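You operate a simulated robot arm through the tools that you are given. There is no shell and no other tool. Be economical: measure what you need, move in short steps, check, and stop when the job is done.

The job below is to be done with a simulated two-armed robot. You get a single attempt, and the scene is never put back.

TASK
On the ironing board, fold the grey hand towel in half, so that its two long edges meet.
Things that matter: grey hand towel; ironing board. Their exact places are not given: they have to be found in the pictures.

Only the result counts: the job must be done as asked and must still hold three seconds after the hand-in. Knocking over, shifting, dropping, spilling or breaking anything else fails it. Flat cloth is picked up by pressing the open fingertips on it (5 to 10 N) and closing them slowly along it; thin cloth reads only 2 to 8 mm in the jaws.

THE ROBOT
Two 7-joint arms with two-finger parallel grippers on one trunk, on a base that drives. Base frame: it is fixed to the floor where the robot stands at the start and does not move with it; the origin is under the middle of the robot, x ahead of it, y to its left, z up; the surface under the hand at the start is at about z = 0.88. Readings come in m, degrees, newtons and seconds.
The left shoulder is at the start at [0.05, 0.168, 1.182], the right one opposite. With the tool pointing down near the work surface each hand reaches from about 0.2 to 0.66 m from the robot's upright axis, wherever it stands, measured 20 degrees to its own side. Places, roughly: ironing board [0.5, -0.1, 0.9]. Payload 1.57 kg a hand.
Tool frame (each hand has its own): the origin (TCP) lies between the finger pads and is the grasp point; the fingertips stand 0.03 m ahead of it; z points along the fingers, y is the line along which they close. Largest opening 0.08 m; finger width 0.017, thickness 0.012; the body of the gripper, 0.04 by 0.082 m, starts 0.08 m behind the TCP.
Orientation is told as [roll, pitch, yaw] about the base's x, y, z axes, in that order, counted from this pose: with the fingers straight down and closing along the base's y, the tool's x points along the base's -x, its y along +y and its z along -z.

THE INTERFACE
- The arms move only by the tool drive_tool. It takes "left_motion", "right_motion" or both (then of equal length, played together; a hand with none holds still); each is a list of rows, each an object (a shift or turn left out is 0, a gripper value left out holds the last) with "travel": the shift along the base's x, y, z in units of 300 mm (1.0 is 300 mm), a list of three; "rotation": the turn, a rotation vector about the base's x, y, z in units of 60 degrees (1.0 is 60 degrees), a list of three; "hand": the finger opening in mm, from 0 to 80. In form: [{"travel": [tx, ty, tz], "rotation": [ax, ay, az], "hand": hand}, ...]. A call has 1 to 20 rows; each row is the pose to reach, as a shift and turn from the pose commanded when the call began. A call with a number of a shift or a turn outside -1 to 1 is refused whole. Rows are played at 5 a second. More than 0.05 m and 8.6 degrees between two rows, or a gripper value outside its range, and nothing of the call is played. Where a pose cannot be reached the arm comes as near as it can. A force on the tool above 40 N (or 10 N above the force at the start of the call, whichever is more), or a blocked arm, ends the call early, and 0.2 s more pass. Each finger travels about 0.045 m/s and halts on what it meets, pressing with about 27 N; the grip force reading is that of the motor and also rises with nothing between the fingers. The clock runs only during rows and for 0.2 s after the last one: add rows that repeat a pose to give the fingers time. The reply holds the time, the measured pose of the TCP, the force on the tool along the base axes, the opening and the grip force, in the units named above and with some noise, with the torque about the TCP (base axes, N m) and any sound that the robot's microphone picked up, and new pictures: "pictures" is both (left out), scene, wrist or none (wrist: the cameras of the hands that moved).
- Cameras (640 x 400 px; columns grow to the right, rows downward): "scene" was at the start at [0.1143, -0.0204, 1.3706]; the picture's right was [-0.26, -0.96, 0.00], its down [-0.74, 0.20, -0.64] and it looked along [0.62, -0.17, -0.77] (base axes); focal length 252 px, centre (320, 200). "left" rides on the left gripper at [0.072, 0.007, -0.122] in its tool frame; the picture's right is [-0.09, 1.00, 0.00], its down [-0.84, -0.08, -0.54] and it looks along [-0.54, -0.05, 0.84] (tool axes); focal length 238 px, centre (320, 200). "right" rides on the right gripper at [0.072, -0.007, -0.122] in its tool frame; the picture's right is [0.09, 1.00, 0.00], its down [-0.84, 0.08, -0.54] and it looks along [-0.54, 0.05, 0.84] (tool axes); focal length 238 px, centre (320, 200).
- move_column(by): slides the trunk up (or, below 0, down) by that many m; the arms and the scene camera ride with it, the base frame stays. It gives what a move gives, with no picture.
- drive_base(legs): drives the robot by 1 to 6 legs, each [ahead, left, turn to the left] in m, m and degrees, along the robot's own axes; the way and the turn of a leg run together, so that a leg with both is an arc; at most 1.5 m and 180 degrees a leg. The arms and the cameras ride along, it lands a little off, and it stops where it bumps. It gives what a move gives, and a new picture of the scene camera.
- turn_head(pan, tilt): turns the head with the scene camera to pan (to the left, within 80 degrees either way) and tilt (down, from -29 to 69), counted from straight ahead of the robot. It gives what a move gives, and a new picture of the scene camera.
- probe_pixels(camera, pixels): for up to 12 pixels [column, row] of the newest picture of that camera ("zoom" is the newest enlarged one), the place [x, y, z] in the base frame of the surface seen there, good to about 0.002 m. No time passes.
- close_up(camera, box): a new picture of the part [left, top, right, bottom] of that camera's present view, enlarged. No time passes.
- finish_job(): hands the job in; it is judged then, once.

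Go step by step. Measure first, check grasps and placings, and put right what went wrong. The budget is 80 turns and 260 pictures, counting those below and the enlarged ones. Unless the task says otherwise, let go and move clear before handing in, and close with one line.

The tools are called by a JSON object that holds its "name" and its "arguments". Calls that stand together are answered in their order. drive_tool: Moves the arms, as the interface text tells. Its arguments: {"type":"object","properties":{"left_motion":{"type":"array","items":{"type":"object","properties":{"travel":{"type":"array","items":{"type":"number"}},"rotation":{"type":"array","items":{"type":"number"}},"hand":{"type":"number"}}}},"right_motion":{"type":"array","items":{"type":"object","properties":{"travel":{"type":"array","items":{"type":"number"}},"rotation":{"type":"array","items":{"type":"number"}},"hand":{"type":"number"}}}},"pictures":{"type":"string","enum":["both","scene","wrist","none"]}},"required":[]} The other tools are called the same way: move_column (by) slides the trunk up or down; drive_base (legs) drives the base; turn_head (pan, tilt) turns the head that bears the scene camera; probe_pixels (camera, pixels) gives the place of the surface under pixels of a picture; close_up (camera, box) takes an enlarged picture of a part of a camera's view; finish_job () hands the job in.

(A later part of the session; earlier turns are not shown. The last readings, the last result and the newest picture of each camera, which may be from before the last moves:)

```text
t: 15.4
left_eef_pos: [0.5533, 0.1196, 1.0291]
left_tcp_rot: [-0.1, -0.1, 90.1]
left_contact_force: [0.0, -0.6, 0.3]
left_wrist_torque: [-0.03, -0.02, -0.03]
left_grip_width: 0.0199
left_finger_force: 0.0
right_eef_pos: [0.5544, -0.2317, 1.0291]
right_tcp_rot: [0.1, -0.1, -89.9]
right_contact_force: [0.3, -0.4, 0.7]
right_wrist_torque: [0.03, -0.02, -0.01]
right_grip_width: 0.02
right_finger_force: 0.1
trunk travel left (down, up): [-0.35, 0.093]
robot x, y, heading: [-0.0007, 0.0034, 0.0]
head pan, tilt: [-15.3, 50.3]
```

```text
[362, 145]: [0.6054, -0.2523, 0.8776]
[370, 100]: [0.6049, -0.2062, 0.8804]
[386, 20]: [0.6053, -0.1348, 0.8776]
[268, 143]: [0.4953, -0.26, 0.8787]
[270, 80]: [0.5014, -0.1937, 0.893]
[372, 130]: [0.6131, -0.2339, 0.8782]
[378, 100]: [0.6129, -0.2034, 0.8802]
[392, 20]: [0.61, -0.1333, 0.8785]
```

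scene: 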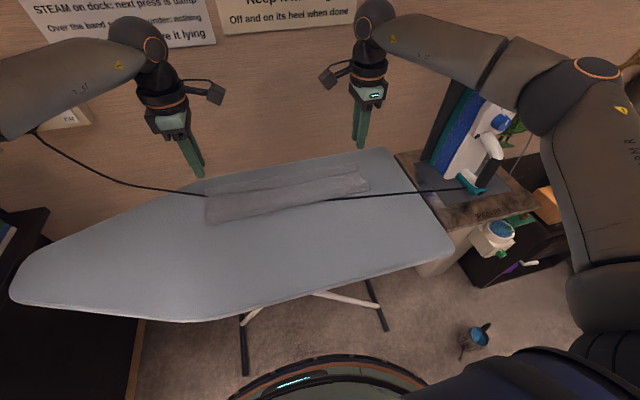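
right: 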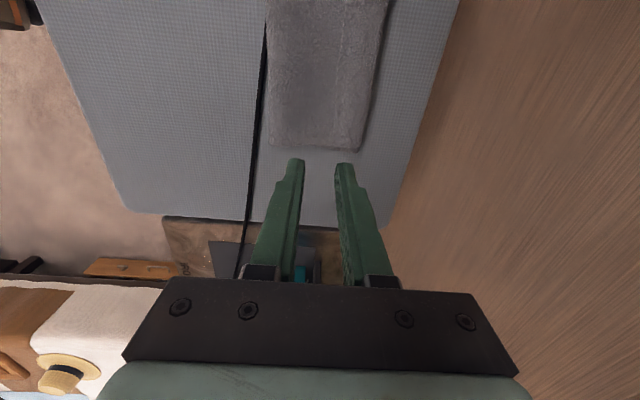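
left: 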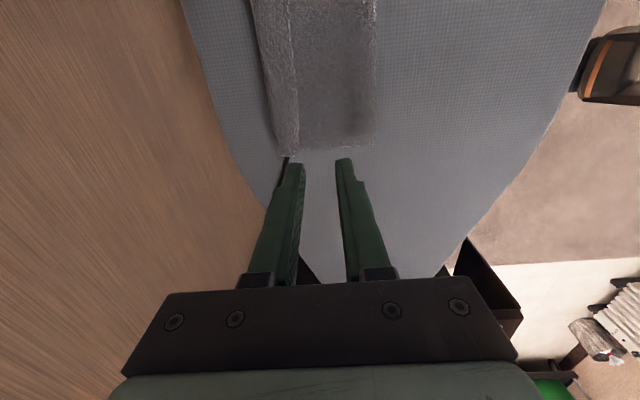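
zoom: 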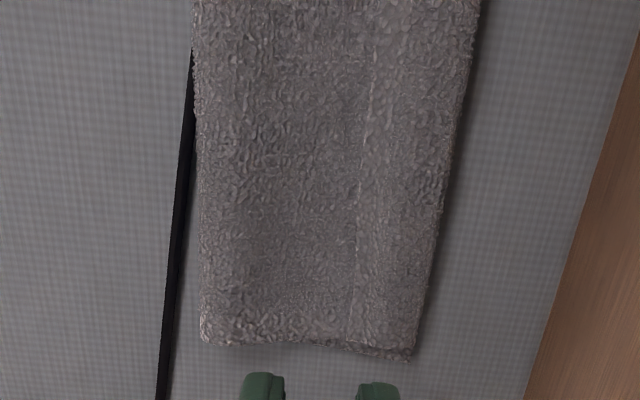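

The flap (hem x≈0.572, crease ≈0.602) needs flipping over to +x. I'll turn the hands back to yaw 0 with the fingers spread, giving four contact points, and sweep the hem from the near side outward.

{"name": "drive_tool", "arguments": {"left_motion": [{"rotation": [0, 0, -0.13], "hand": 80}, {"rotation": [0, 0, -0.26]}, {"rotation": [0, 0, -0.39]}, {"rotation": [0, 0, -0.52]}, {"rotation": [0, 0, -0.65]}, {"rotation": [0, 0, -0.78]}, {"rotation": [0, 0, -0.9]}, {"rotation": [0, 0, -1.0]}], "right_motion": [{"rotation": [0, 0, 0.13], "hand": 80}, {"rotation": [0, 0, 0.26]}, {"rotation": [0, 0, 0.39]}, {"rotation": [0, 0, 0.52]}, {"rotation": [0, 0, 0.65]}, {"rotation": [0, 0, 0.78]}, {"rotation": [0, 0, 0.9]}, {"rotation": [0, 0, 1.0]}], "pictures": "none"}}

{"name": "drive_tool", "arguments": {"left_motion": [{"rotation": [0, 0, -0.13], "travel": [-0.01, -0.05, -0.1]}, {"rotation": [0, 0, -0.26], "travel": [-0.02, -0.1, -0.2]}, {"rotation": [0, 0, -0.39], "travel": [-0.03, -0.15, -0.27]}, {"rotation": [0, 0, -0.5], "travel": [-0.03, -0.15, -0.3]}], "right_motion": [{"rotation": [0, 0, 0.13], "travel": [-0.01, 0.05, -0.1]}, {"rotation": [0, 0, 0.26], "travel": [-0.02, 0.1, -0.2]}, {"rotation": [0, 0, 0.39], "travel": [-0.03, 0.155, -0.27]}, {"rotation": [0, 0, 0.5], "travel": [-0.03, 0.155, -0.3]}]}}

```text
t: 17.2
left_eef_pos: [0.5578, 0.12, 1.0275]
left_tcp_rot: [0.0, -0.1, 30.0]
left_contact_force: [-0.6, -0.1, -0.5]
left_wrist_torque: [0.03, -0.02, -0.01]
left_grip_width: 0.0798
left_finger_force: 0.0
right_eef_pos: [0.5547, -0.2318, 1.0294]
right_tcp_rot: [0.0, 0.0, -29.9]
right_contact_force: [0.3, 0.2, -0.2]
right_wrist_torque: [0.03, 0.0, 0.03]
right_grip_width: 0.0799
right_finger_force: 0.0
trunk travel left (down, up): [-0.35, 0.093]
robot x, y, heading: [-0.0012, -0.0003, -0.2]
head pan, tilt: [-15.3, 50.3]
```

```text
t: 18.2
left_eef_pos: [0.5487, 0.0723, 0.9379]
left_tcp_rot: [0.0, 0.0, -0.1]
left_contact_force: [0.0, -0.9, 0.0]
left_wrist_torque: [0.0, -0.03, 0.0]
left_grip_width: 0.0799
left_finger_force: 0.0
right_eef_pos: [0.5435, -0.1836, 0.9377]
right_tcp_rot: [0.0, -0.1, 0.2]
right_contact_force: [-0.3, 0.0, 0.2]
right_wrist_torque: [0.0, -0.04, 0.0]
right_grip_width: 0.08
right_finger_force: 0.1
trunk travel left (down, up): [-0.35, 0.093]
robot x, y, heading: [-0.0005, 0.0013, -0.1]
head pan, tilt: [-15.3, 50.3]
```

scene: 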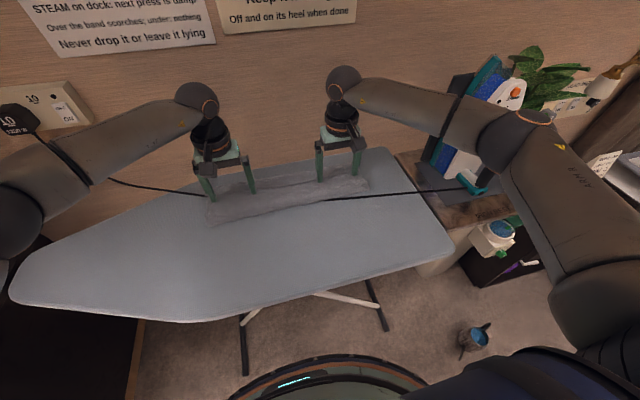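
right: 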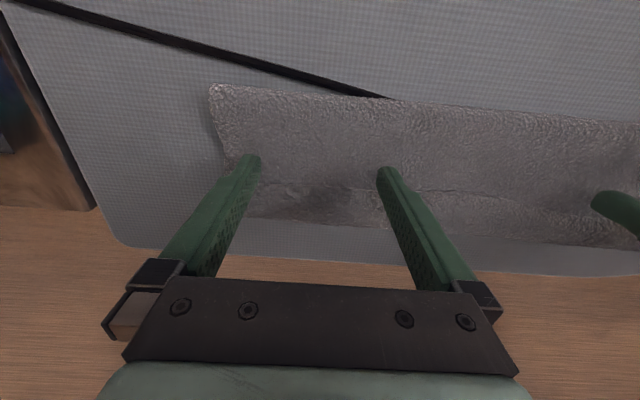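
left: 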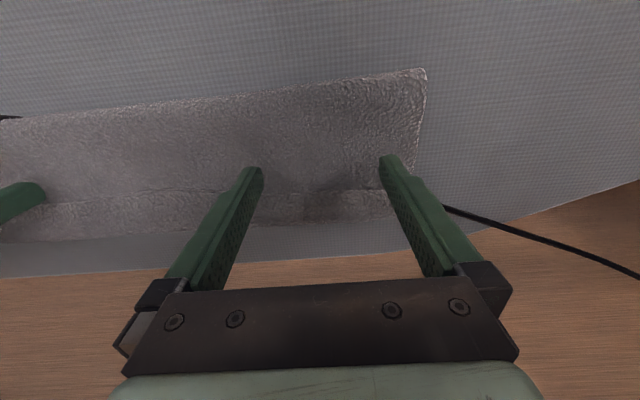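

The fingers stand just in front of the hem line. I'll lower to graze the cloth and sweep outward slowly.

{"name": "drive_tool", "arguments": {"left_motion": [{"travel": [0, 0, -0.04]}, {"travel": [0, 0, -0.06]}, {"travel": [0.03, 0, -0.06]}, {"travel": [0.06, 0, -0.06]}, {"travel": [0.09, 0, -0.06]}, {"travel": [0.12, 0, -0.058]}, {"travel": [0.15, 0, -0.055]}], "right_motion": [{"travel": [0, 0, -0.04]}, {"travel": [0, 0, -0.06]}, {"travel": [0.03, 0, -0.06]}, {"travel": [0.06, 0, -0.06]}, {"travel": [0.09, 0, -0.06]}, {"travel": [0.12, 0, -0.058]}, {"travel": [0.15, 0, -0.055]}]}}

{"name": "close_up", "arguments": {"camera": "scene", "box": [180, 130, 420, 280]}}

```text
t: 19.8
left_eef_pos: [0.5939, 0.0734, 0.9219]
left_tcp_rot: [-0.1, -0.2, 0.0]
left_contact_force: [-0.5, -0.1, -0.4]
left_wrist_torque: [0.01, 0.0, 0.01]
left_grip_width: 0.0799
left_finger_force: 0.1
right_eef_pos: [0.5919, -0.1843, 0.9214]
right_tcp_rot: [0.0, 0.0, 0.0]
right_contact_force: [-0.8, 0.0, 0.0]
right_wrist_torque: [-0.03, -0.01, 0.02]
right_grip_width: 0.0799
right_finger_force: 0.0
trunk travel left (down, up): [-0.35, 0.093]
robot x, y, heading: [0.0014, 0.0002, 0.1]
head pan, tilt: [-15.3, 50.3]
```

scene: 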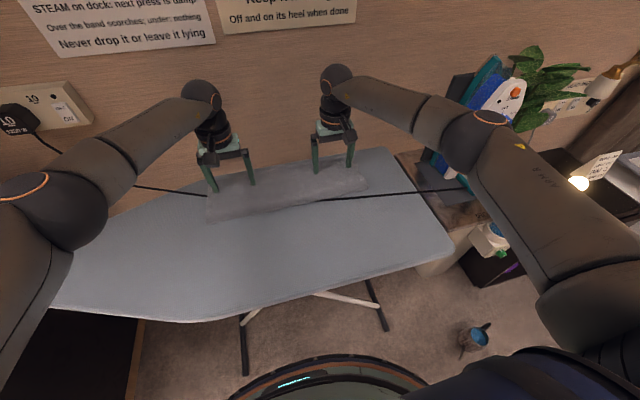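
right: 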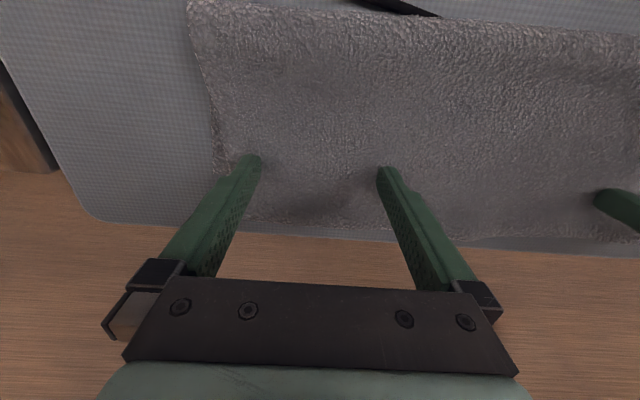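
left: 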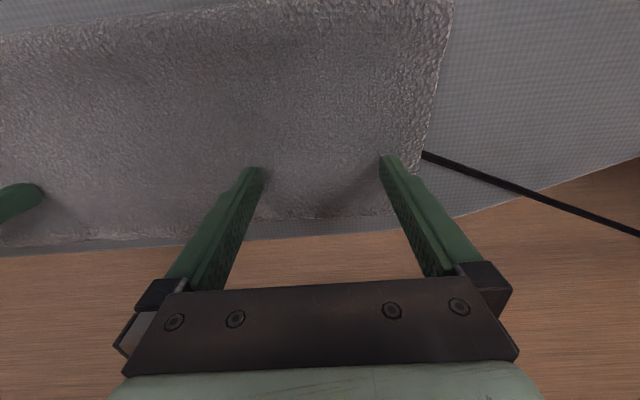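

```text
2.67 times, centred on (300, 205) of scene
```

zoom: 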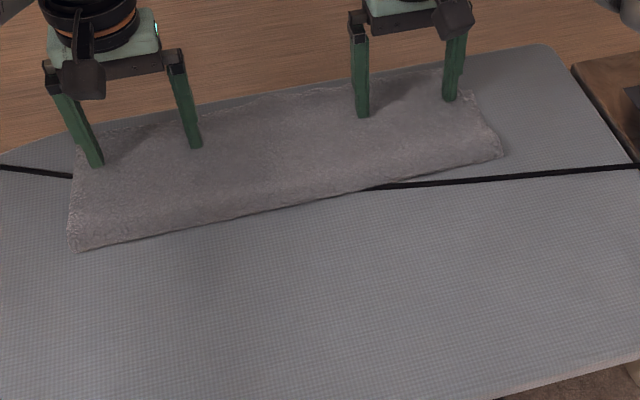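

The flap flipped over, and the towel now looks flatly folded. I'll lift the hands clear and measure the edges.

{"name": "drive_tool", "arguments": {"left_motion": [{"travel": [0, 0, 0.1]}, {"travel": [-0.1, 0.05, 0.22]}, {"travel": [-0.24, 0.12, 0.32]}, {"travel": [-0.38, 0.2, 0.42]}], "right_motion": [{"travel": [0, 0, 0.1]}, {"travel": [-0.1, -0.05, 0.22]}, {"travel": [-0.24, -0.12, 0.32]}, {"travel": [-0.38, -0.2, 0.42]}]}}

{"name": "close_up", "arguments": {"camera": "scene", "box": [180, 130, 420, 280]}}

```text
refused: row 3 steps farther than a row can; nothing moved
```

```text
2.67 times, centred on (300, 205) of scene
```

zoom: 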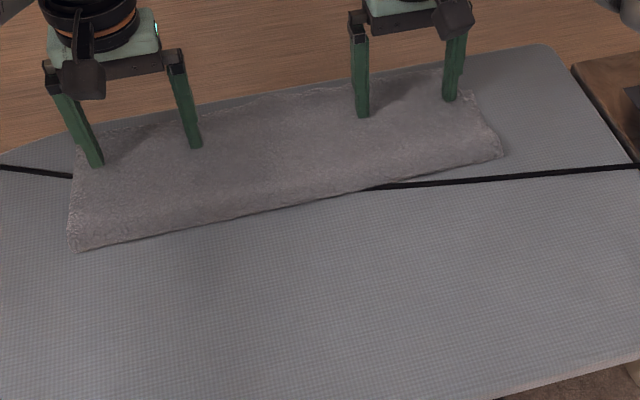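

One step was too long and the call was refused, so I'll use smaller steps.

{"name": "drive_tool", "arguments": {"left_motion": [{"travel": [0, 0, 0.1]}, {"travel": [-0.06, 0.03, 0.2]}, {"travel": [-0.15, 0.07, 0.28]}, {"travel": [-0.25, 0.12, 0.34]}], "right_motion": [{"travel": [0, 0, 0.1]}, {"travel": [-0.06, -0.03, 0.2]}, {"travel": [-0.15, -0.07, 0.28]}, {"travel": [-0.25, -0.12, 0.34]}]}}

{"name": "close_up", "arguments": {"camera": "scene", "box": [180, 130, 420, 280]}}

```text
t: 20.8
left_eef_pos: [0.5163, 0.1086, 1.0239]
left_tcp_rot: [0.1, -0.1, 0.2]
left_contact_force: [0.1, 0.0, 0.4]
left_wrist_torque: [-0.02, -0.03, -0.03]
left_grip_width: 0.0799
left_finger_force: 0.0
right_eef_pos: [0.5136, -0.2239, 1.0228]
right_tcp_rot: [0.1, -0.1, -0.1]
right_contact_force: [-0.6, -0.1, 0.6]
right_wrist_torque: [-0.04, 0.01, -0.03]
right_grip_width: 0.0805
right_finger_force: 0.1
trunk travel left (down, up): [-0.35, 0.093]
robot x, y, heading: [0.0012, -0.0026, -0.1]
head pan, tilt: [-15.3, 50.3]
```

scene: 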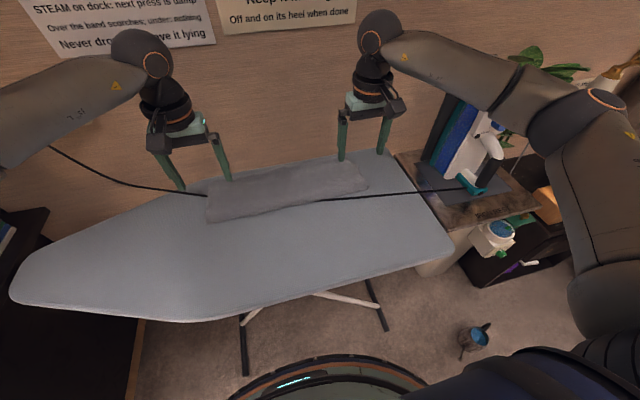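
right: 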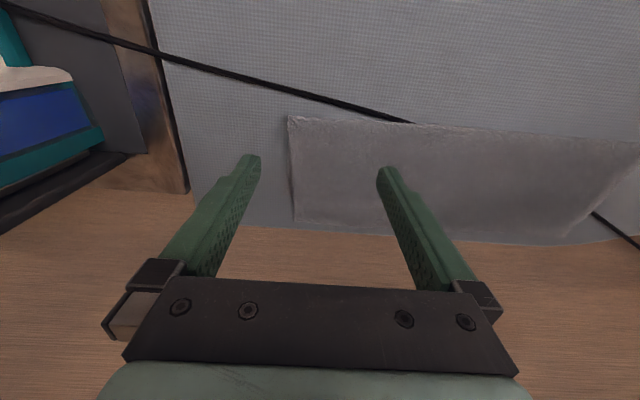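
left: 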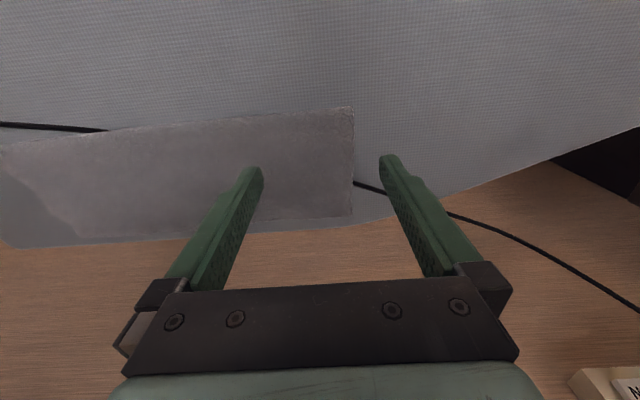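

```text
2.67 times, centred on (300, 205) of scene
```

zoom: 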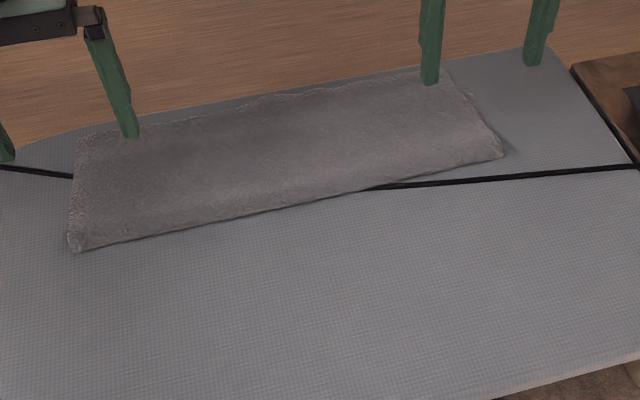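

{"name": "close_up", "arguments": {"camera": "left", "box": [200, 100, 400, 240]}}

{"name": "close_up", "arguments": {"camera": "right", "box": [270, 100, 470, 250]}}

{"name": "probe_pixels", "arguments": {"camera": "right", "pixels": [[298, 216], [330, 223], [360, 226], [440, 233], [540, 241], [290, 118], [350, 118], [460, 128], [470, 235], [330, 233], [355, 234], [340, 200]]}}

{"name": "probe_pixels", "arguments": {"camera": "left", "pixels": [[350, 214], [320, 217], [285, 219], [160, 232], [120, 236], [350, 110], [250, 118], [150, 128], [300, 225], [340, 222], [300, 190], [320, 160]]}}

```text
2.86 times, centred on (300, 170) of left
```

zoom: 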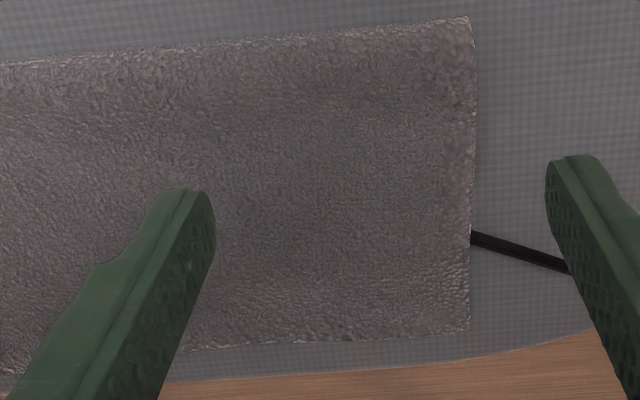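

```text
2.67 times, centred on (370, 175) of right
```

zoom: 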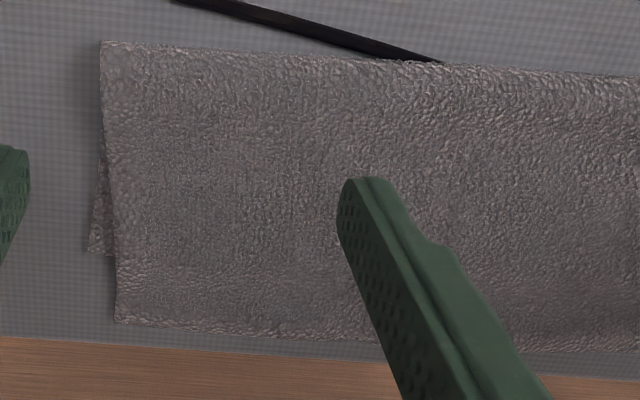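

```text
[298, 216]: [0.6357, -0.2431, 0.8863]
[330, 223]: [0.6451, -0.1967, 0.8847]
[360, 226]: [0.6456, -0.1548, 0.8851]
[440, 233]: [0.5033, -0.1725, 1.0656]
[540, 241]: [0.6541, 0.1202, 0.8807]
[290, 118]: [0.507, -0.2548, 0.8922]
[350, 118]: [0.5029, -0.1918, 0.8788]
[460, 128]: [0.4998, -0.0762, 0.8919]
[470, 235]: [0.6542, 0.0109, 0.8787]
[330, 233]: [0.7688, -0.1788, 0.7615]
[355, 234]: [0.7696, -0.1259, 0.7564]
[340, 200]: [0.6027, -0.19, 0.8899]
```

```text
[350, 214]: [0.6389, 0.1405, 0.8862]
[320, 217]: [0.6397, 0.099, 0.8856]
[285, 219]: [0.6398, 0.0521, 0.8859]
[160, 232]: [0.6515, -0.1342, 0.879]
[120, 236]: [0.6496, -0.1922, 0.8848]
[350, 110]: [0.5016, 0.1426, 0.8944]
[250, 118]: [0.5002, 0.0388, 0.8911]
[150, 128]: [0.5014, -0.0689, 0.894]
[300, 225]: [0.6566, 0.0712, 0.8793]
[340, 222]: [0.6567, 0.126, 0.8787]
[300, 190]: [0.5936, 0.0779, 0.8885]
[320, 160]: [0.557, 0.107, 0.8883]
```

The top edge lies at x≈0.64 and the bottom edge at about 0.60 (visible at right zoom (95,250)), so they are about 4 cm apart, with the fold at 0.50 instead of 0.483. The top edge beyond 0.605 is a single layer, so I can pinch just that one, lift it, and re-lay it correctly. I'll turn the hands again.

{"name": "drive_tool", "arguments": {"left_motion": [{"rotation": [0, 0, 0.13], "hand": 20}, {"rotation": [0, 0, 0.26]}, {"rotation": [0, 0, 0.39]}, {"rotation": [0, 0, 0.52]}, {"rotation": [0, 0, 0.65]}, {"rotation": [0, 0, 0.78]}, {"rotation": [0, 0, 0.9]}, {"rotation": [0, 0, 1.0]}], "right_motion": [{"rotation": [0, 0, -0.13], "hand": 20}, {"rotation": [0, 0, -0.26]}, {"rotation": [0, 0, -0.39]}, {"rotation": [0, 0, -0.52]}, {"rotation": [0, 0, -0.65]}, {"rotation": [0, 0, -0.78]}, {"rotation": [0, 0, -0.9]}, {"rotation": [0, 0, -1.0]}], "pictures": "none"}}

{"name": "drive_tool", "arguments": {"left_motion": [{"rotation": [0, 0, 0.13], "travel": [0.08, 0, -0.05]}, {"rotation": [0, 0, 0.26], "travel": [0.16, 0, -0.1]}, {"rotation": [0, 0, 0.39], "travel": [0.25, 0, -0.16]}, {"rotation": [0, 0, 0.5], "travel": [0.3, 0, -0.2]}, {"rotation": [0, 0, 0.5], "travel": [0.34, 0, -0.24]}, {"rotation": [0, 0, 0.5], "travel": [0.34, 0, -0.27]}], "right_motion": [{"rotation": [0, 0, -0.13], "travel": [0.08, 0.02, -0.05]}, {"rotation": [0, 0, -0.26], "travel": [0.16, 0.04, -0.1]}, {"rotation": [0, 0, -0.39], "travel": [0.25, 0.06, -0.16]}, {"rotation": [0, 0, -0.5], "travel": [0.3, 0.06, -0.2]}, {"rotation": [0, 0, -0.5], "travel": [0.34, 0.06, -0.24]}, {"rotation": [0, 0, -0.5], "travel": [0.34, 0.06, -0.27]}]}}

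```text
t: 22.6
left_eef_pos: [0.5184, 0.11, 1.0241]
left_tcp_rot: [0.0, 0.1, 60.3]
left_contact_force: [-0.4, 0.2, 0.1]
left_wrist_torque: [0.0, 0.0, -0.01]
left_grip_width: 0.0199
left_finger_force: 0.1
right_eef_pos: [0.5157, -0.2214, 1.0238]
right_tcp_rot: [0.0, 0.0, -60.1]
right_contact_force: [0.0, 0.6, 0.2]
right_wrist_torque: [0.02, -0.04, 0.03]
right_grip_width: 0.0201
right_finger_force: 0.0
trunk travel left (down, up): [-0.35, 0.093]
robot x, y, heading: [-0.0017, 0.002, -0.1]
head pan, tilt: [-15.3, 50.3]
```

```text
t: 24.0
left_eef_pos: [0.6159, 0.1094, 0.9431]
left_tcp_rot: [-0.1, -0.2, 90.1]
left_contact_force: [-0.1, 0.1, -0.1]
left_wrist_torque: [0.04, 0.03, -0.02]
left_grip_width: 0.0197
left_finger_force: 0.1
left hand out of reach, approached as far as the arm can: row 5, 6
right_eef_pos: [0.6193, -0.2034, 0.9432]
right_tcp_rot: [0.1, 0.0, -90.0]
right_contact_force: [0.0, 0.0, -0.3]
right_wrist_torque: [0.01, -0.03, -0.02]
right_grip_width: 0.0202
right_finger_force: 0.0
trunk travel left (down, up): [-0.35, 0.093]
robot x, y, heading: [0.0, 0.0029, -0.1]
head pan, tilt: [-15.3, 50.3]
```

scene: 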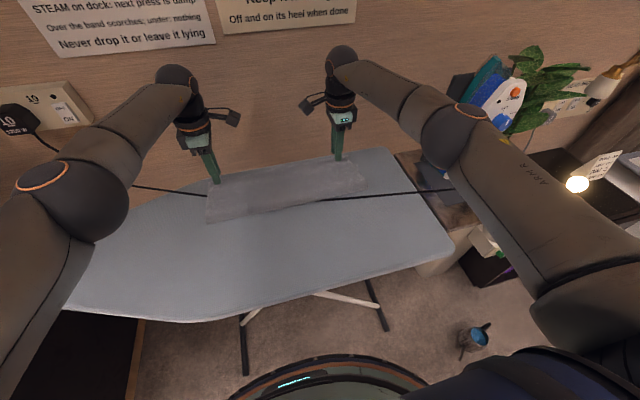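
right: 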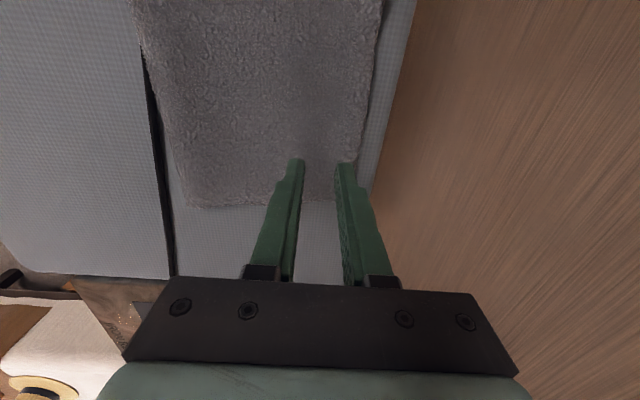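
left: 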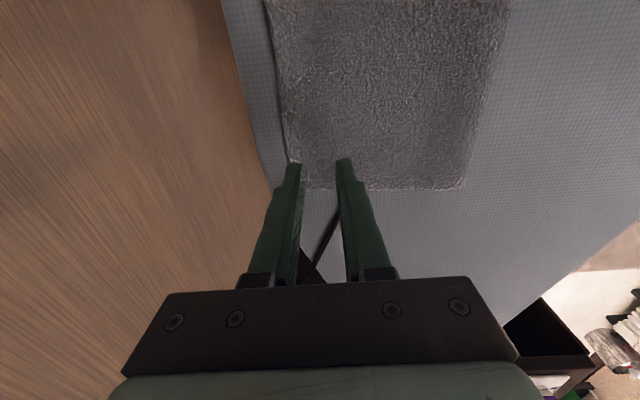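

The left hand is at its reach limit (x≈0.617), which still covers the single-layer strip. I'll narrow the openings and press down.

{"name": "drive_tool", "arguments": {"left_motion": [{"travel": [0.003, 0.02, -0.03], "hand": 14}, {"travel": [0.003, 0.03, -0.06], "hand": 14}, {"travel": [0.003, 0.03, -0.08], "hand": 14}, {"travel": [0.003, 0.03, -0.093], "hand": 14}], "right_motion": [{"travel": [0.01, 0, -0.03], "hand": 16}, {"travel": [0.015, 0, -0.06], "hand": 16}, {"travel": [0.015, 0, -0.08], "hand": 16}, {"travel": [0.015, 0, -0.093], "hand": 16}], "pictures": "wrist"}}

```text
t: 25.0
left_eef_pos: [0.6167, 0.1202, 0.916]
left_tcp_rot: [-0.2, 0.0, 90.1]
left_contact_force: [0.0, -0.2, 3.1]
left_wrist_torque: [0.02, 0.06, 0.03]
left_grip_width: 0.0137
left_finger_force: 0.2
right_eef_pos: [0.6231, -0.2033, 0.917]
right_tcp_rot: [0.1, 0.1, -90.0]
right_contact_force: [0.2, -0.3, 1.3]
right_wrist_torque: [0.02, 0.05, 0.02]
right_grip_width: 0.0164
right_finger_force: 0.1
trunk travel left (down, up): [-0.35, 0.093]
robot x, y, heading: [0.0008, 0.0018, -0.2]
head pan, tilt: [-15.3, 50.3]
```

right: 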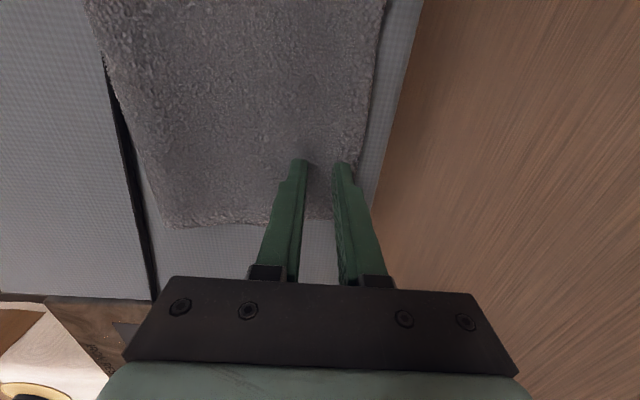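
left: 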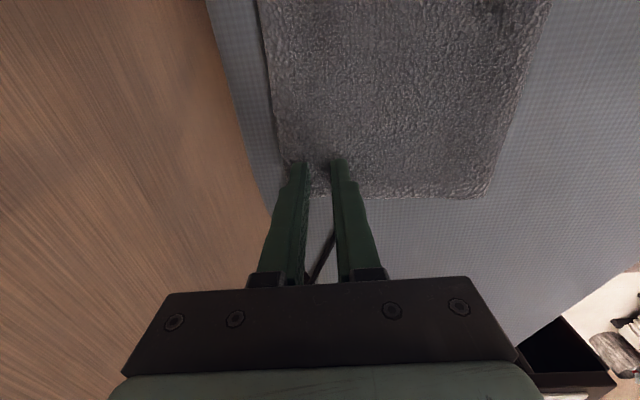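

Light contact on both sides. I'll press slightly more and close slowly.

{"name": "drive_tool", "arguments": {"left_motion": [{"travel": [0, 0, -0.004], "hand": 14}, {"travel": [0, 0, -0.006], "hand": 14}, {"travel": [0, 0, -0.006], "hand": 11}, {"travel": [0, 0, -0.006], "hand": 8}, {"travel": [0, 0, -0.006], "hand": 5}, {"travel": [0, 0, -0.006], "hand": 2}, {"travel": [0, 0, -0.006], "hand": 0}, {"travel": [0, 0, -0.006], "hand": 0}], "right_motion": [{"travel": [0, 0, -0.005], "hand": 16}, {"travel": [0, 0, -0.009], "hand": 14}, {"travel": [0, 0, -0.009], "hand": 11}, {"travel": [0, 0, -0.009], "hand": 8}, {"travel": [0, 0, -0.009], "hand": 5}, {"travel": [0, 0, -0.009], "hand": 2}, {"travel": [0, 0, -0.009], "hand": 0}, {"travel": [0, 0, -0.009], "hand": 0}], "pictures": "none"}}

{"name": "drive_tool", "arguments": {"left_motion": [{"travel": [-0.01, 0, 0.05]}, {"travel": [-0.03, 0, 0.1]}, {"travel": [-0.06, 0, 0.16]}], "right_motion": [{"travel": [-0.01, 0, 0.05]}, {"travel": [-0.03, 0, 0.1]}, {"travel": [-0.06, 0, 0.16]}]}}

```text
t: 26.8
left_eef_pos: [0.6165, 0.1193, 0.9136]
left_tcp_rot: [-0.2, 0.0, 90.2]
left_contact_force: [-1.6, -1.8, 11.2]
left_wrist_torque: [-0.06, 0.08, 0.0]
left_grip_width: 0.0
left_finger_force: 21.2
right_eef_pos: [0.6222, -0.2045, 0.9147]
right_tcp_rot: [0.1, 0.1, -89.9]
right_contact_force: [-1.3, -0.4, 2.6]
right_wrist_torque: [0.03, 0.06, -0.04]
right_grip_width: 0.0
right_finger_force: 21.1
trunk travel left (down, up): [-0.35, 0.093]
robot x, y, heading: [-0.001, 0.0009, 0.3]
head pan, tilt: [-15.3, 50.3]
```

```text
t: 27.6
left_eef_pos: [0.6002, 0.1171, 0.9602]
left_tcp_rot: [-0.1, -0.1, 90.1]
left_contact_force: [0.0, 0.4, 0.4]
left_wrist_torque: [-0.01, -0.02, -0.05]
left_grip_width: 0.0
left_finger_force: 21.3
right_eef_pos: [0.604, -0.2045, 0.9618]
right_tcp_rot: [0.0, -0.1, -89.9]
right_contact_force: [0.2, 0.4, 0.1]
right_wrist_torque: [0.0, -0.02, -0.03]
right_grip_width: 0.0001
right_finger_force: 20.6
trunk travel left (down, up): [-0.35, 0.093]
robot x, y, heading: [-0.0012, -0.0011, 0.1]
head pan, tilt: [-15.3, 50.3]
```

scene: 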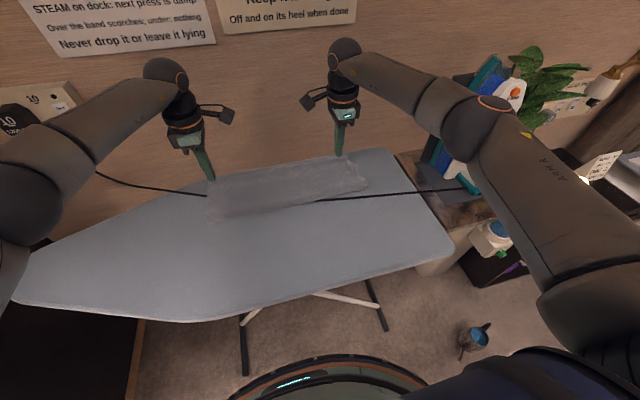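
right: 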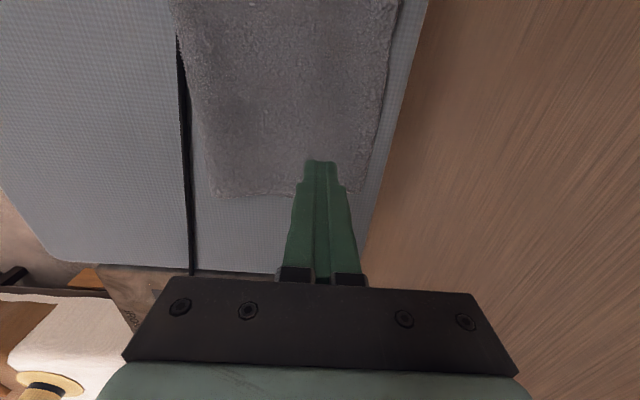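
left: 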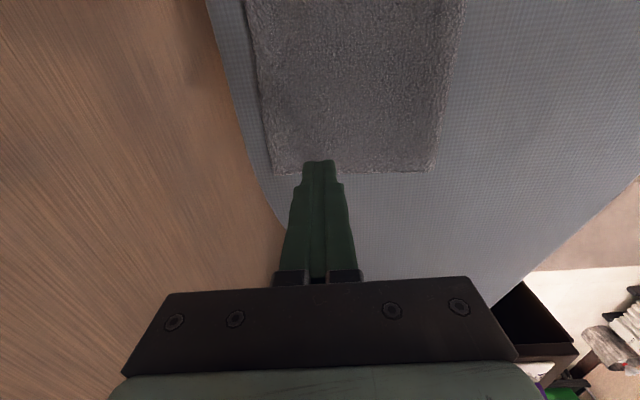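

Both jaws closed empty: the opening was too small and the pressure too light. I'll check that the edges haven't moved, then retry with about 24 mm and firmer pressure.

{"name": "probe_pixels", "arguments": {"camera": "left", "pixels": [[273, 170], [267, 140], [256, 80], [434, 168], [448, 100]]}}

{"name": "probe_pixels", "arguments": {"camera": "right", "pixels": [[362, 188], [371, 150], [385, 80], [213, 193], [200, 120]]}}

{"name": "close_up", "arguments": {"camera": "right", "box": [180, 60, 420, 210]}}

{"name": "close_up", "arguments": {"camera": "left", "box": [220, 60, 460, 210]}}

```text
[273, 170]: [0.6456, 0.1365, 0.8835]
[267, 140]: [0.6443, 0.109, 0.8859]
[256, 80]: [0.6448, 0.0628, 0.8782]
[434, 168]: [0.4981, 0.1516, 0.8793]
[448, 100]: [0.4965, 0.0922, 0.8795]
```

```text
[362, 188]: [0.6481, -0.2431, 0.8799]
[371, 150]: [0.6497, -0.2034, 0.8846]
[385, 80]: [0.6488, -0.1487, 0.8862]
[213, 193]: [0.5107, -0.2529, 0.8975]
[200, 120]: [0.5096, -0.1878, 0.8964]
```

```text
2.67 times, centred on (300, 135) of right
```

zoom: 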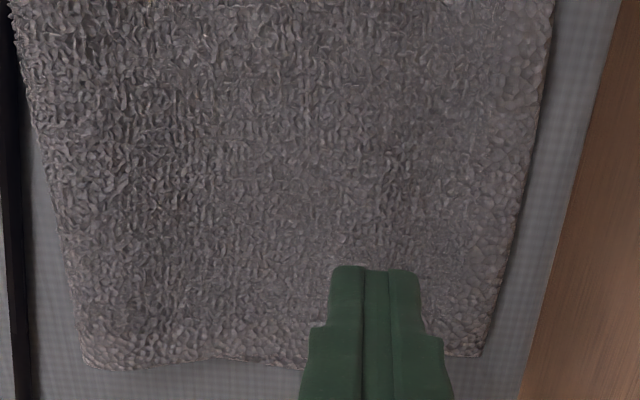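

```text
2.67 times, centred on (340, 135) of left
```

zoom: 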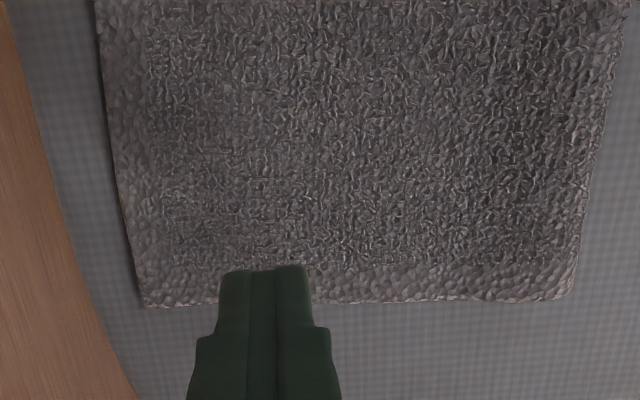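

The edge is at x≈0.645–0.649. I'll retry with a wider opening.

{"name": "drive_tool", "arguments": {"left_motion": [{"hand": 20}, {"travel": [0.03, 0, -0.05], "hand": 28}, {"travel": [0.055, 0, -0.1], "hand": 28}, {"travel": [0.055, 0, -0.14], "hand": 28}, {"travel": [0.055, 0, -0.153], "hand": 28}], "right_motion": [{"hand": 20}, {"travel": [0.03, 0, -0.05], "hand": 28}, {"travel": [0.067, 0, -0.1], "hand": 28}, {"travel": [0.067, 0, -0.145], "hand": 28}, {"travel": [0.067, 0, -0.163], "hand": 28}], "pictures": "none"}}

```text
t: 28.8
left_eef_pos: [0.6176, 0.1207, 0.9163]
left_tcp_rot: [-0.3, 0.0, 90.0]
left_contact_force: [1.2, 1.0, 4.4]
left_wrist_torque: [-0.01, 0.05, -0.05]
left_grip_width: 0.0276
left_finger_force: 0.1
right_eef_pos: [0.6248, -0.2041, 0.9154]
right_tcp_rot: [0.4, 0.0, -90.0]
right_contact_force: [-0.6, -0.9, 12.4]
right_wrist_torque: [-0.07, 0.27, -0.01]
right_grip_width: 0.0278
right_finger_force: 0.1
trunk travel left (down, up): [-0.35, 0.093]
robot x, y, heading: [0.0011, 0.0035, -0.2]
head pan, tilt: [-15.3, 50.3]
```

{"name": "drive_tool", "arguments": {"left_motion": [{"travel": [0, 0, -0.005], "hand": 28}, {"travel": [0, 0, -0.01], "hand": 26}, {"travel": [0, 0, -0.01], "hand": 23}, {"travel": [0, 0, -0.01], "hand": 20}, {"travel": [0, 0, -0.01], "hand": 17}, {"travel": [0, 0, -0.01], "hand": 14}, {"travel": [0, 0, -0.01], "hand": 11}, {"travel": [0, 0, -0.01], "hand": 8}, {"travel": [0, 0, -0.01], "hand": 5}, {"travel": [0, 0, -0.01], "hand": 2}, {"travel": [0, 0, -0.01], "hand": 0}, {"travel": [0, 0, -0.01], "hand": 0}], "right_motion": [{"travel": [0, 0, -0.003], "hand": 28}, {"travel": [0, 0, -0.003], "hand": 26}, {"travel": [0, 0, -0.003], "hand": 23}, {"travel": [0, 0, -0.003], "hand": 20}, {"travel": [0, 0, -0.003], "hand": 17}, {"travel": [0, 0, -0.003], "hand": 14}, {"travel": [0, 0, -0.003], "hand": 11}, {"travel": [0, 0, -0.003], "hand": 8}, {"travel": [0, 0, -0.003], "hand": 5}, {"travel": [0, 0, -0.003], "hand": 2}, {"travel": [0, 0, -0.003], "hand": 0}, {"travel": [0, 0, -0.003], "hand": 0}], "pictures": "wrist"}}

```text
t: 31.4
left_eef_pos: [0.6138, 0.1196, 0.9134]
left_tcp_rot: [-0.3, 0.0, 90.1]
left_contact_force: [-10.8, -1.7, 21.2]
left_wrist_torque: [-0.09, 0.53, -0.01]
left_grip_width: 0.004
left_finger_force: 24.9
right_eef_pos: [0.623, -0.2029, 0.9121]
right_tcp_rot: [0.2, 0.2, -89.9]
right_contact_force: [-1.8, 2.4, 10.4]
right_wrist_torque: [0.07, 0.08, -0.02]
right_grip_width: 0.0038
right_finger_force: 24.9
trunk travel left (down, up): [-0.35, 0.093]
robot x, y, heading: [0.0008, 0.0009, -0.0]
head pan, tilt: [-15.3, 50.3]
```

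right: 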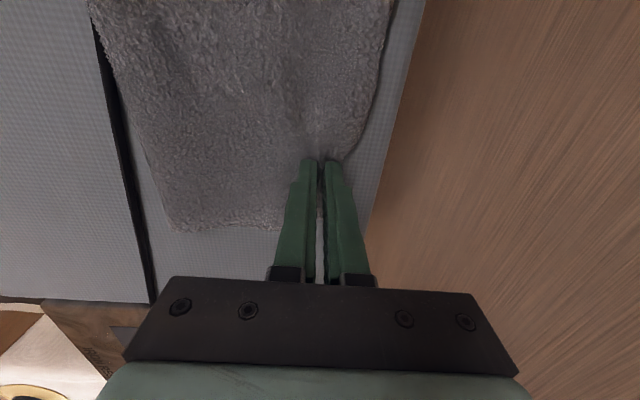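
left: 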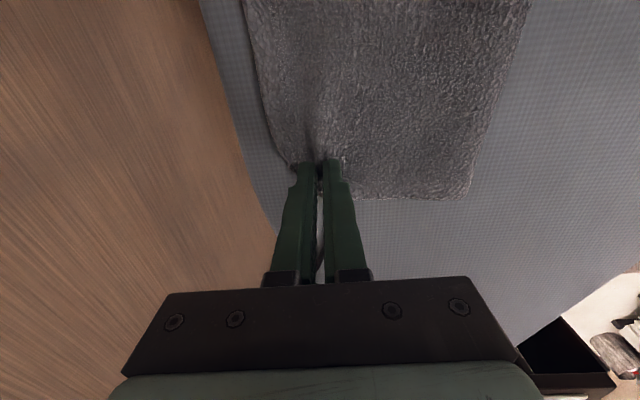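

Both jaws read 4 mm, a double ply of one layer. I'll lift a little and check that only the top layer comes.

{"name": "drive_tool", "arguments": {"left_motion": [{"travel": [-0.03, 0, 0.05]}, {"travel": [-0.08, 0, 0.11]}, {"travel": [-0.14, 0, 0.17]}, {"travel": [-0.2, 0, 0.22]}], "right_motion": [{"travel": [-0.03, 0, 0.05]}, {"travel": [-0.08, 0, 0.11]}, {"travel": [-0.14, 0, 0.17]}, {"travel": [-0.2, 0, 0.22]}]}}

{"name": "close_up", "arguments": {"camera": "scene", "box": [180, 130, 420, 280]}}

```text
t: 32.4
left_eef_pos: [0.5557, 0.1202, 0.9764]
left_tcp_rot: [-0.2, 0.0, 90.2]
left_contact_force: [-1.4, -0.3, 0.6]
left_wrist_torque: [0.02, -0.01, 0.01]
left_grip_width: 0.0039
left_finger_force: 24.6
right_eef_pos: [0.5629, -0.2034, 0.9759]
right_tcp_rot: [0.0, 0.0, -90.0]
right_contact_force: [0.9, -0.1, -0.2]
right_wrist_torque: [0.0, 0.0, 0.01]
right_grip_width: 0.004
right_finger_force: 24.5
trunk travel left (down, up): [-0.35, 0.093]
robot x, y, heading: [0.0002, -0.0037, 0.2]
head pan, tilt: [-15.3, 50.3]
```

scene: 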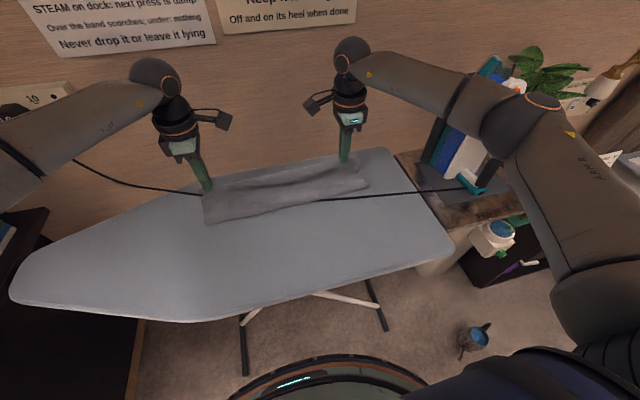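
right: 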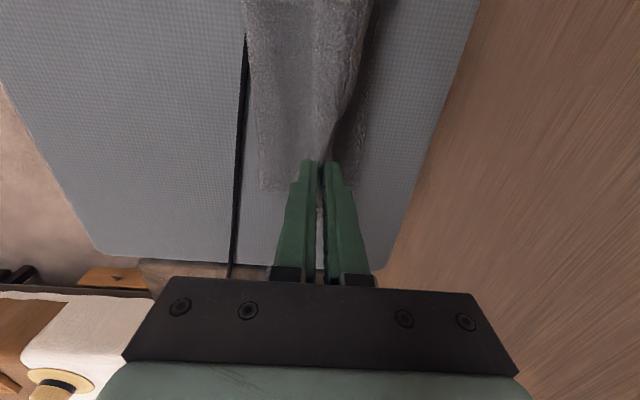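
left: 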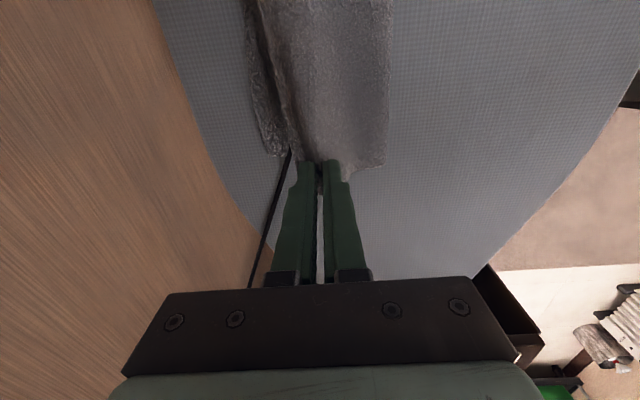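

```text
2.67 times, centred on (300, 205) of scene
```

zoom: 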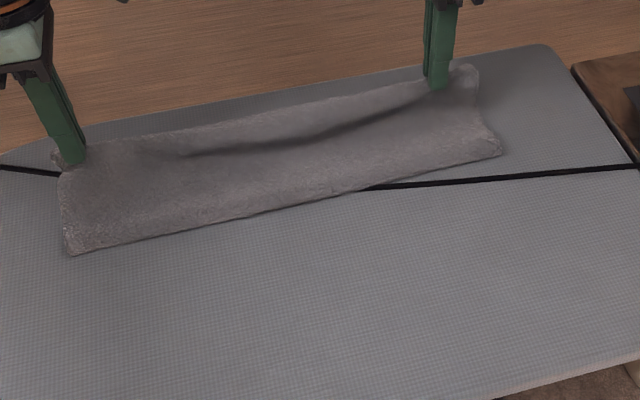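

Only the top layer is coming up. I'll carry the edge back to unroll the fold past x≈0.48, then check that the bottom layer lies flat.

{"name": "drive_tool", "arguments": {"left_motion": [{"travel": [-0.08, 0, 0.05]}, {"travel": [-0.16, 0, 0.08]}, {"travel": [-0.24, 0, 0.09]}, {"travel": [-0.32, 0, 0.08]}, {"travel": [-0.4, 0, 0.03]}, {"travel": [-0.47, 0, -0.04]}], "right_motion": [{"travel": [-0.1, -0.01, 0.05]}, {"travel": [-0.18, -0.02, 0.08]}, {"travel": [-0.26, -0.02, 0.09]}, {"travel": [-0.34, -0.02, 0.08]}, {"travel": [-0.42, -0.02, 0.03]}, {"travel": [-0.49, -0.02, -0.04]}]}}

{"name": "close_up", "arguments": {"camera": "scene", "box": [180, 130, 420, 280]}}

```text
t: 33.8
left_eef_pos: [0.4161, 0.1164, 0.9647]
left_tcp_rot: [-0.1, -0.1, 90.1]
left_contact_force: [-0.1, -0.6, -0.3]
left_wrist_torque: [-0.03, 0.0, 0.0]
left_grip_width: 0.0035
left_finger_force: 24.7
right_eef_pos: [0.4174, -0.2111, 0.964]
right_tcp_rot: [0.1, 0.1, -90.0]
right_contact_force: [-0.2, 0.2, -0.6]
right_wrist_torque: [0.03, 0.01, 0.0]
right_grip_width: 0.0037
right_finger_force: 25.1
trunk travel left (down, up): [-0.35, 0.093]
robot x, y, heading: [-0.0022, -0.0006, 0.2]
head pan, tilt: [-15.3, 50.3]
```

scene: 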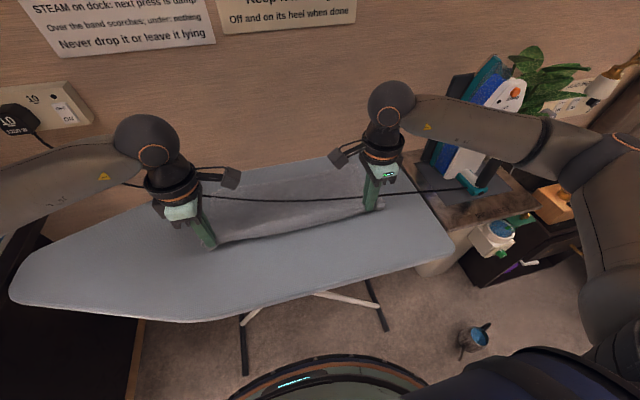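
right: 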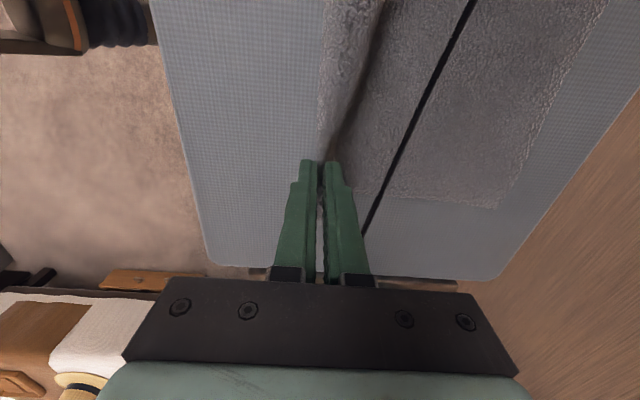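
left: 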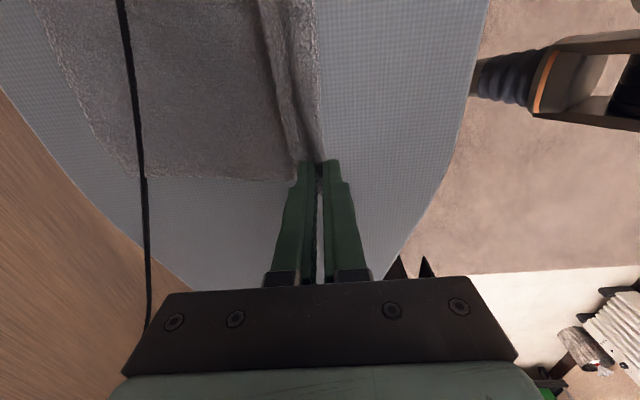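

```text
2.67 times, centred on (300, 205) of scene
```

zoom: 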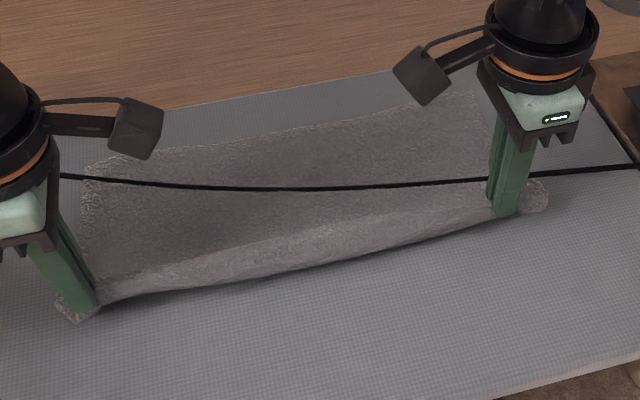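

The bottom layer lies flat again. I'll measure its far edge, so I know where to lay the top edge.

{"name": "probe_pixels", "arguments": {"camera": "right", "pixels": [[500, 208], [518, 180], [535, 140], [560, 80], [390, 196], [590, 30]]}}

{"name": "probe_pixels", "arguments": {"camera": "left", "pixels": [[135, 178], [108, 150], [80, 100], [55, 50], [290, 180], [318, 90], [320, 20]]}}

{"name": "probe_pixels", "arguments": {"camera": "scene", "pixels": [[212, 193], [240, 187], [290, 179], [340, 171], [357, 165], [203, 246], [384, 205]]}}

```text
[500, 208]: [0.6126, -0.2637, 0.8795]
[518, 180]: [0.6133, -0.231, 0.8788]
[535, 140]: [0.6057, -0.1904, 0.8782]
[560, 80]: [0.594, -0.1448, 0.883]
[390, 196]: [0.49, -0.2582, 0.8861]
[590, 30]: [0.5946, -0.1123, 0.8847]
```

```text
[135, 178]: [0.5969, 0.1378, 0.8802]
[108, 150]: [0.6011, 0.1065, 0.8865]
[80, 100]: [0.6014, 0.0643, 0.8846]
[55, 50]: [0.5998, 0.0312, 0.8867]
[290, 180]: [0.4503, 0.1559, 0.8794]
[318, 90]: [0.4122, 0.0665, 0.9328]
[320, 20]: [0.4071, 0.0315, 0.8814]
```

```text
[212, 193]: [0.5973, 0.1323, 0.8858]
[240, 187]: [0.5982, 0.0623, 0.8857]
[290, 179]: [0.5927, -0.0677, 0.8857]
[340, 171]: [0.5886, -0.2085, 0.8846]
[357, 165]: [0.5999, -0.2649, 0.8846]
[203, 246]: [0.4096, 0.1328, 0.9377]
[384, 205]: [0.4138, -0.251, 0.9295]
```

The bottom edge is at x≈0.600, so the fold belongs at about 0.478. I'll lay the top edge with the jaws ending at x≈0.565, which leaves room for the pinched cloth to spread.

{"name": "drive_tool", "arguments": {"left_motion": [{"travel": [0.08, 0, 0.05]}, {"travel": [0.163, 0, 0.075]}, {"travel": [0.247, 0, 0.067]}, {"travel": [0.33, 0, 0.023]}, {"travel": [0.413, 0, -0.043]}, {"travel": [0.463, 0, -0.1]}, {"travel": [0.49, 0, -0.13]}, {"travel": [0.497, 0, -0.145]}, {"travel": [0.497, 0, -0.145]}], "right_motion": [{"travel": [0.075, 0, 0.05]}, {"travel": [0.158, 0, 0.075]}, {"travel": [0.24, 0, 0.067]}, {"travel": [0.325, 0, 0.023]}, {"travel": [0.41, 0, -0.043]}, {"travel": [0.46, 0, -0.1]}, {"travel": [0.487, 0, -0.13]}, {"travel": [0.493, 0, -0.145]}, {"travel": [0.493, 0, -0.145]}]}}

{"name": "close_up", "arguments": {"camera": "scene", "box": [180, 130, 420, 280]}}

```text
t: 35.8
left_eef_pos: [0.5664, 0.1213, 0.9222]
left_tcp_rot: [-0.1, 0.0, 90.2]
left_contact_force: [-1.2, -1.6, 0.5]
left_wrist_torque: [-0.05, 0.01, -0.04]
left_grip_width: 0.0035
left_finger_force: 24.9
right_eef_pos: [0.5651, -0.211, 0.9213]
right_tcp_rot: [0.0, 0.0, -90.0]
right_contact_force: [-0.9, 1.7, 1.0]
right_wrist_torque: [0.02, 0.01, 0.02]
right_grip_width: 0.0037
right_finger_force: 24.7
trunk travel left (down, up): [-0.35, 0.093]
robot x, y, heading: [0.0007, 0.0022, 0.3]
head pan, tilt: [-15.3, 50.3]
```

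scene: 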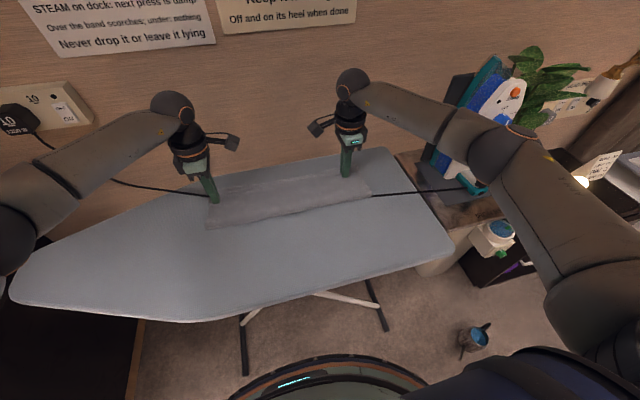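
right: 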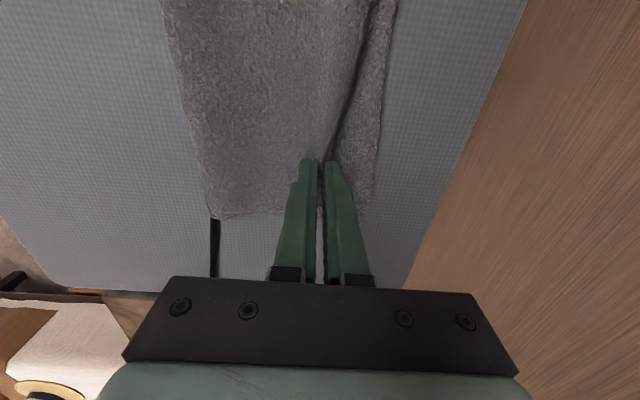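
left: 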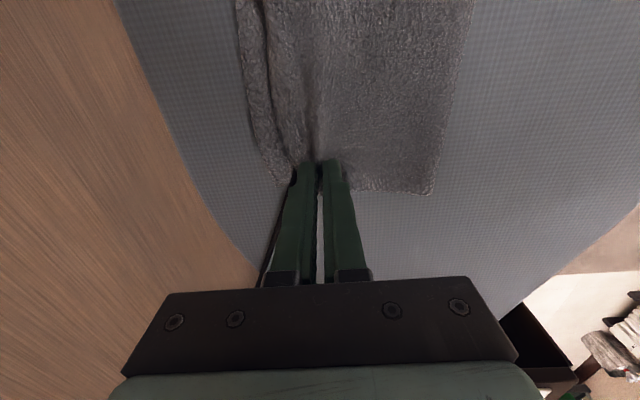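

```text
2.67 times, centred on (300, 205) of scene
```

zoom: 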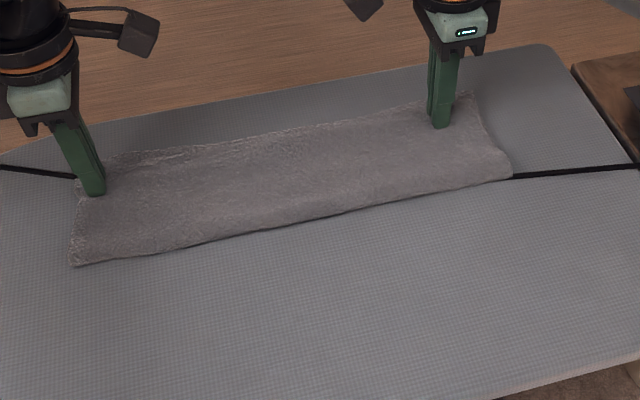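

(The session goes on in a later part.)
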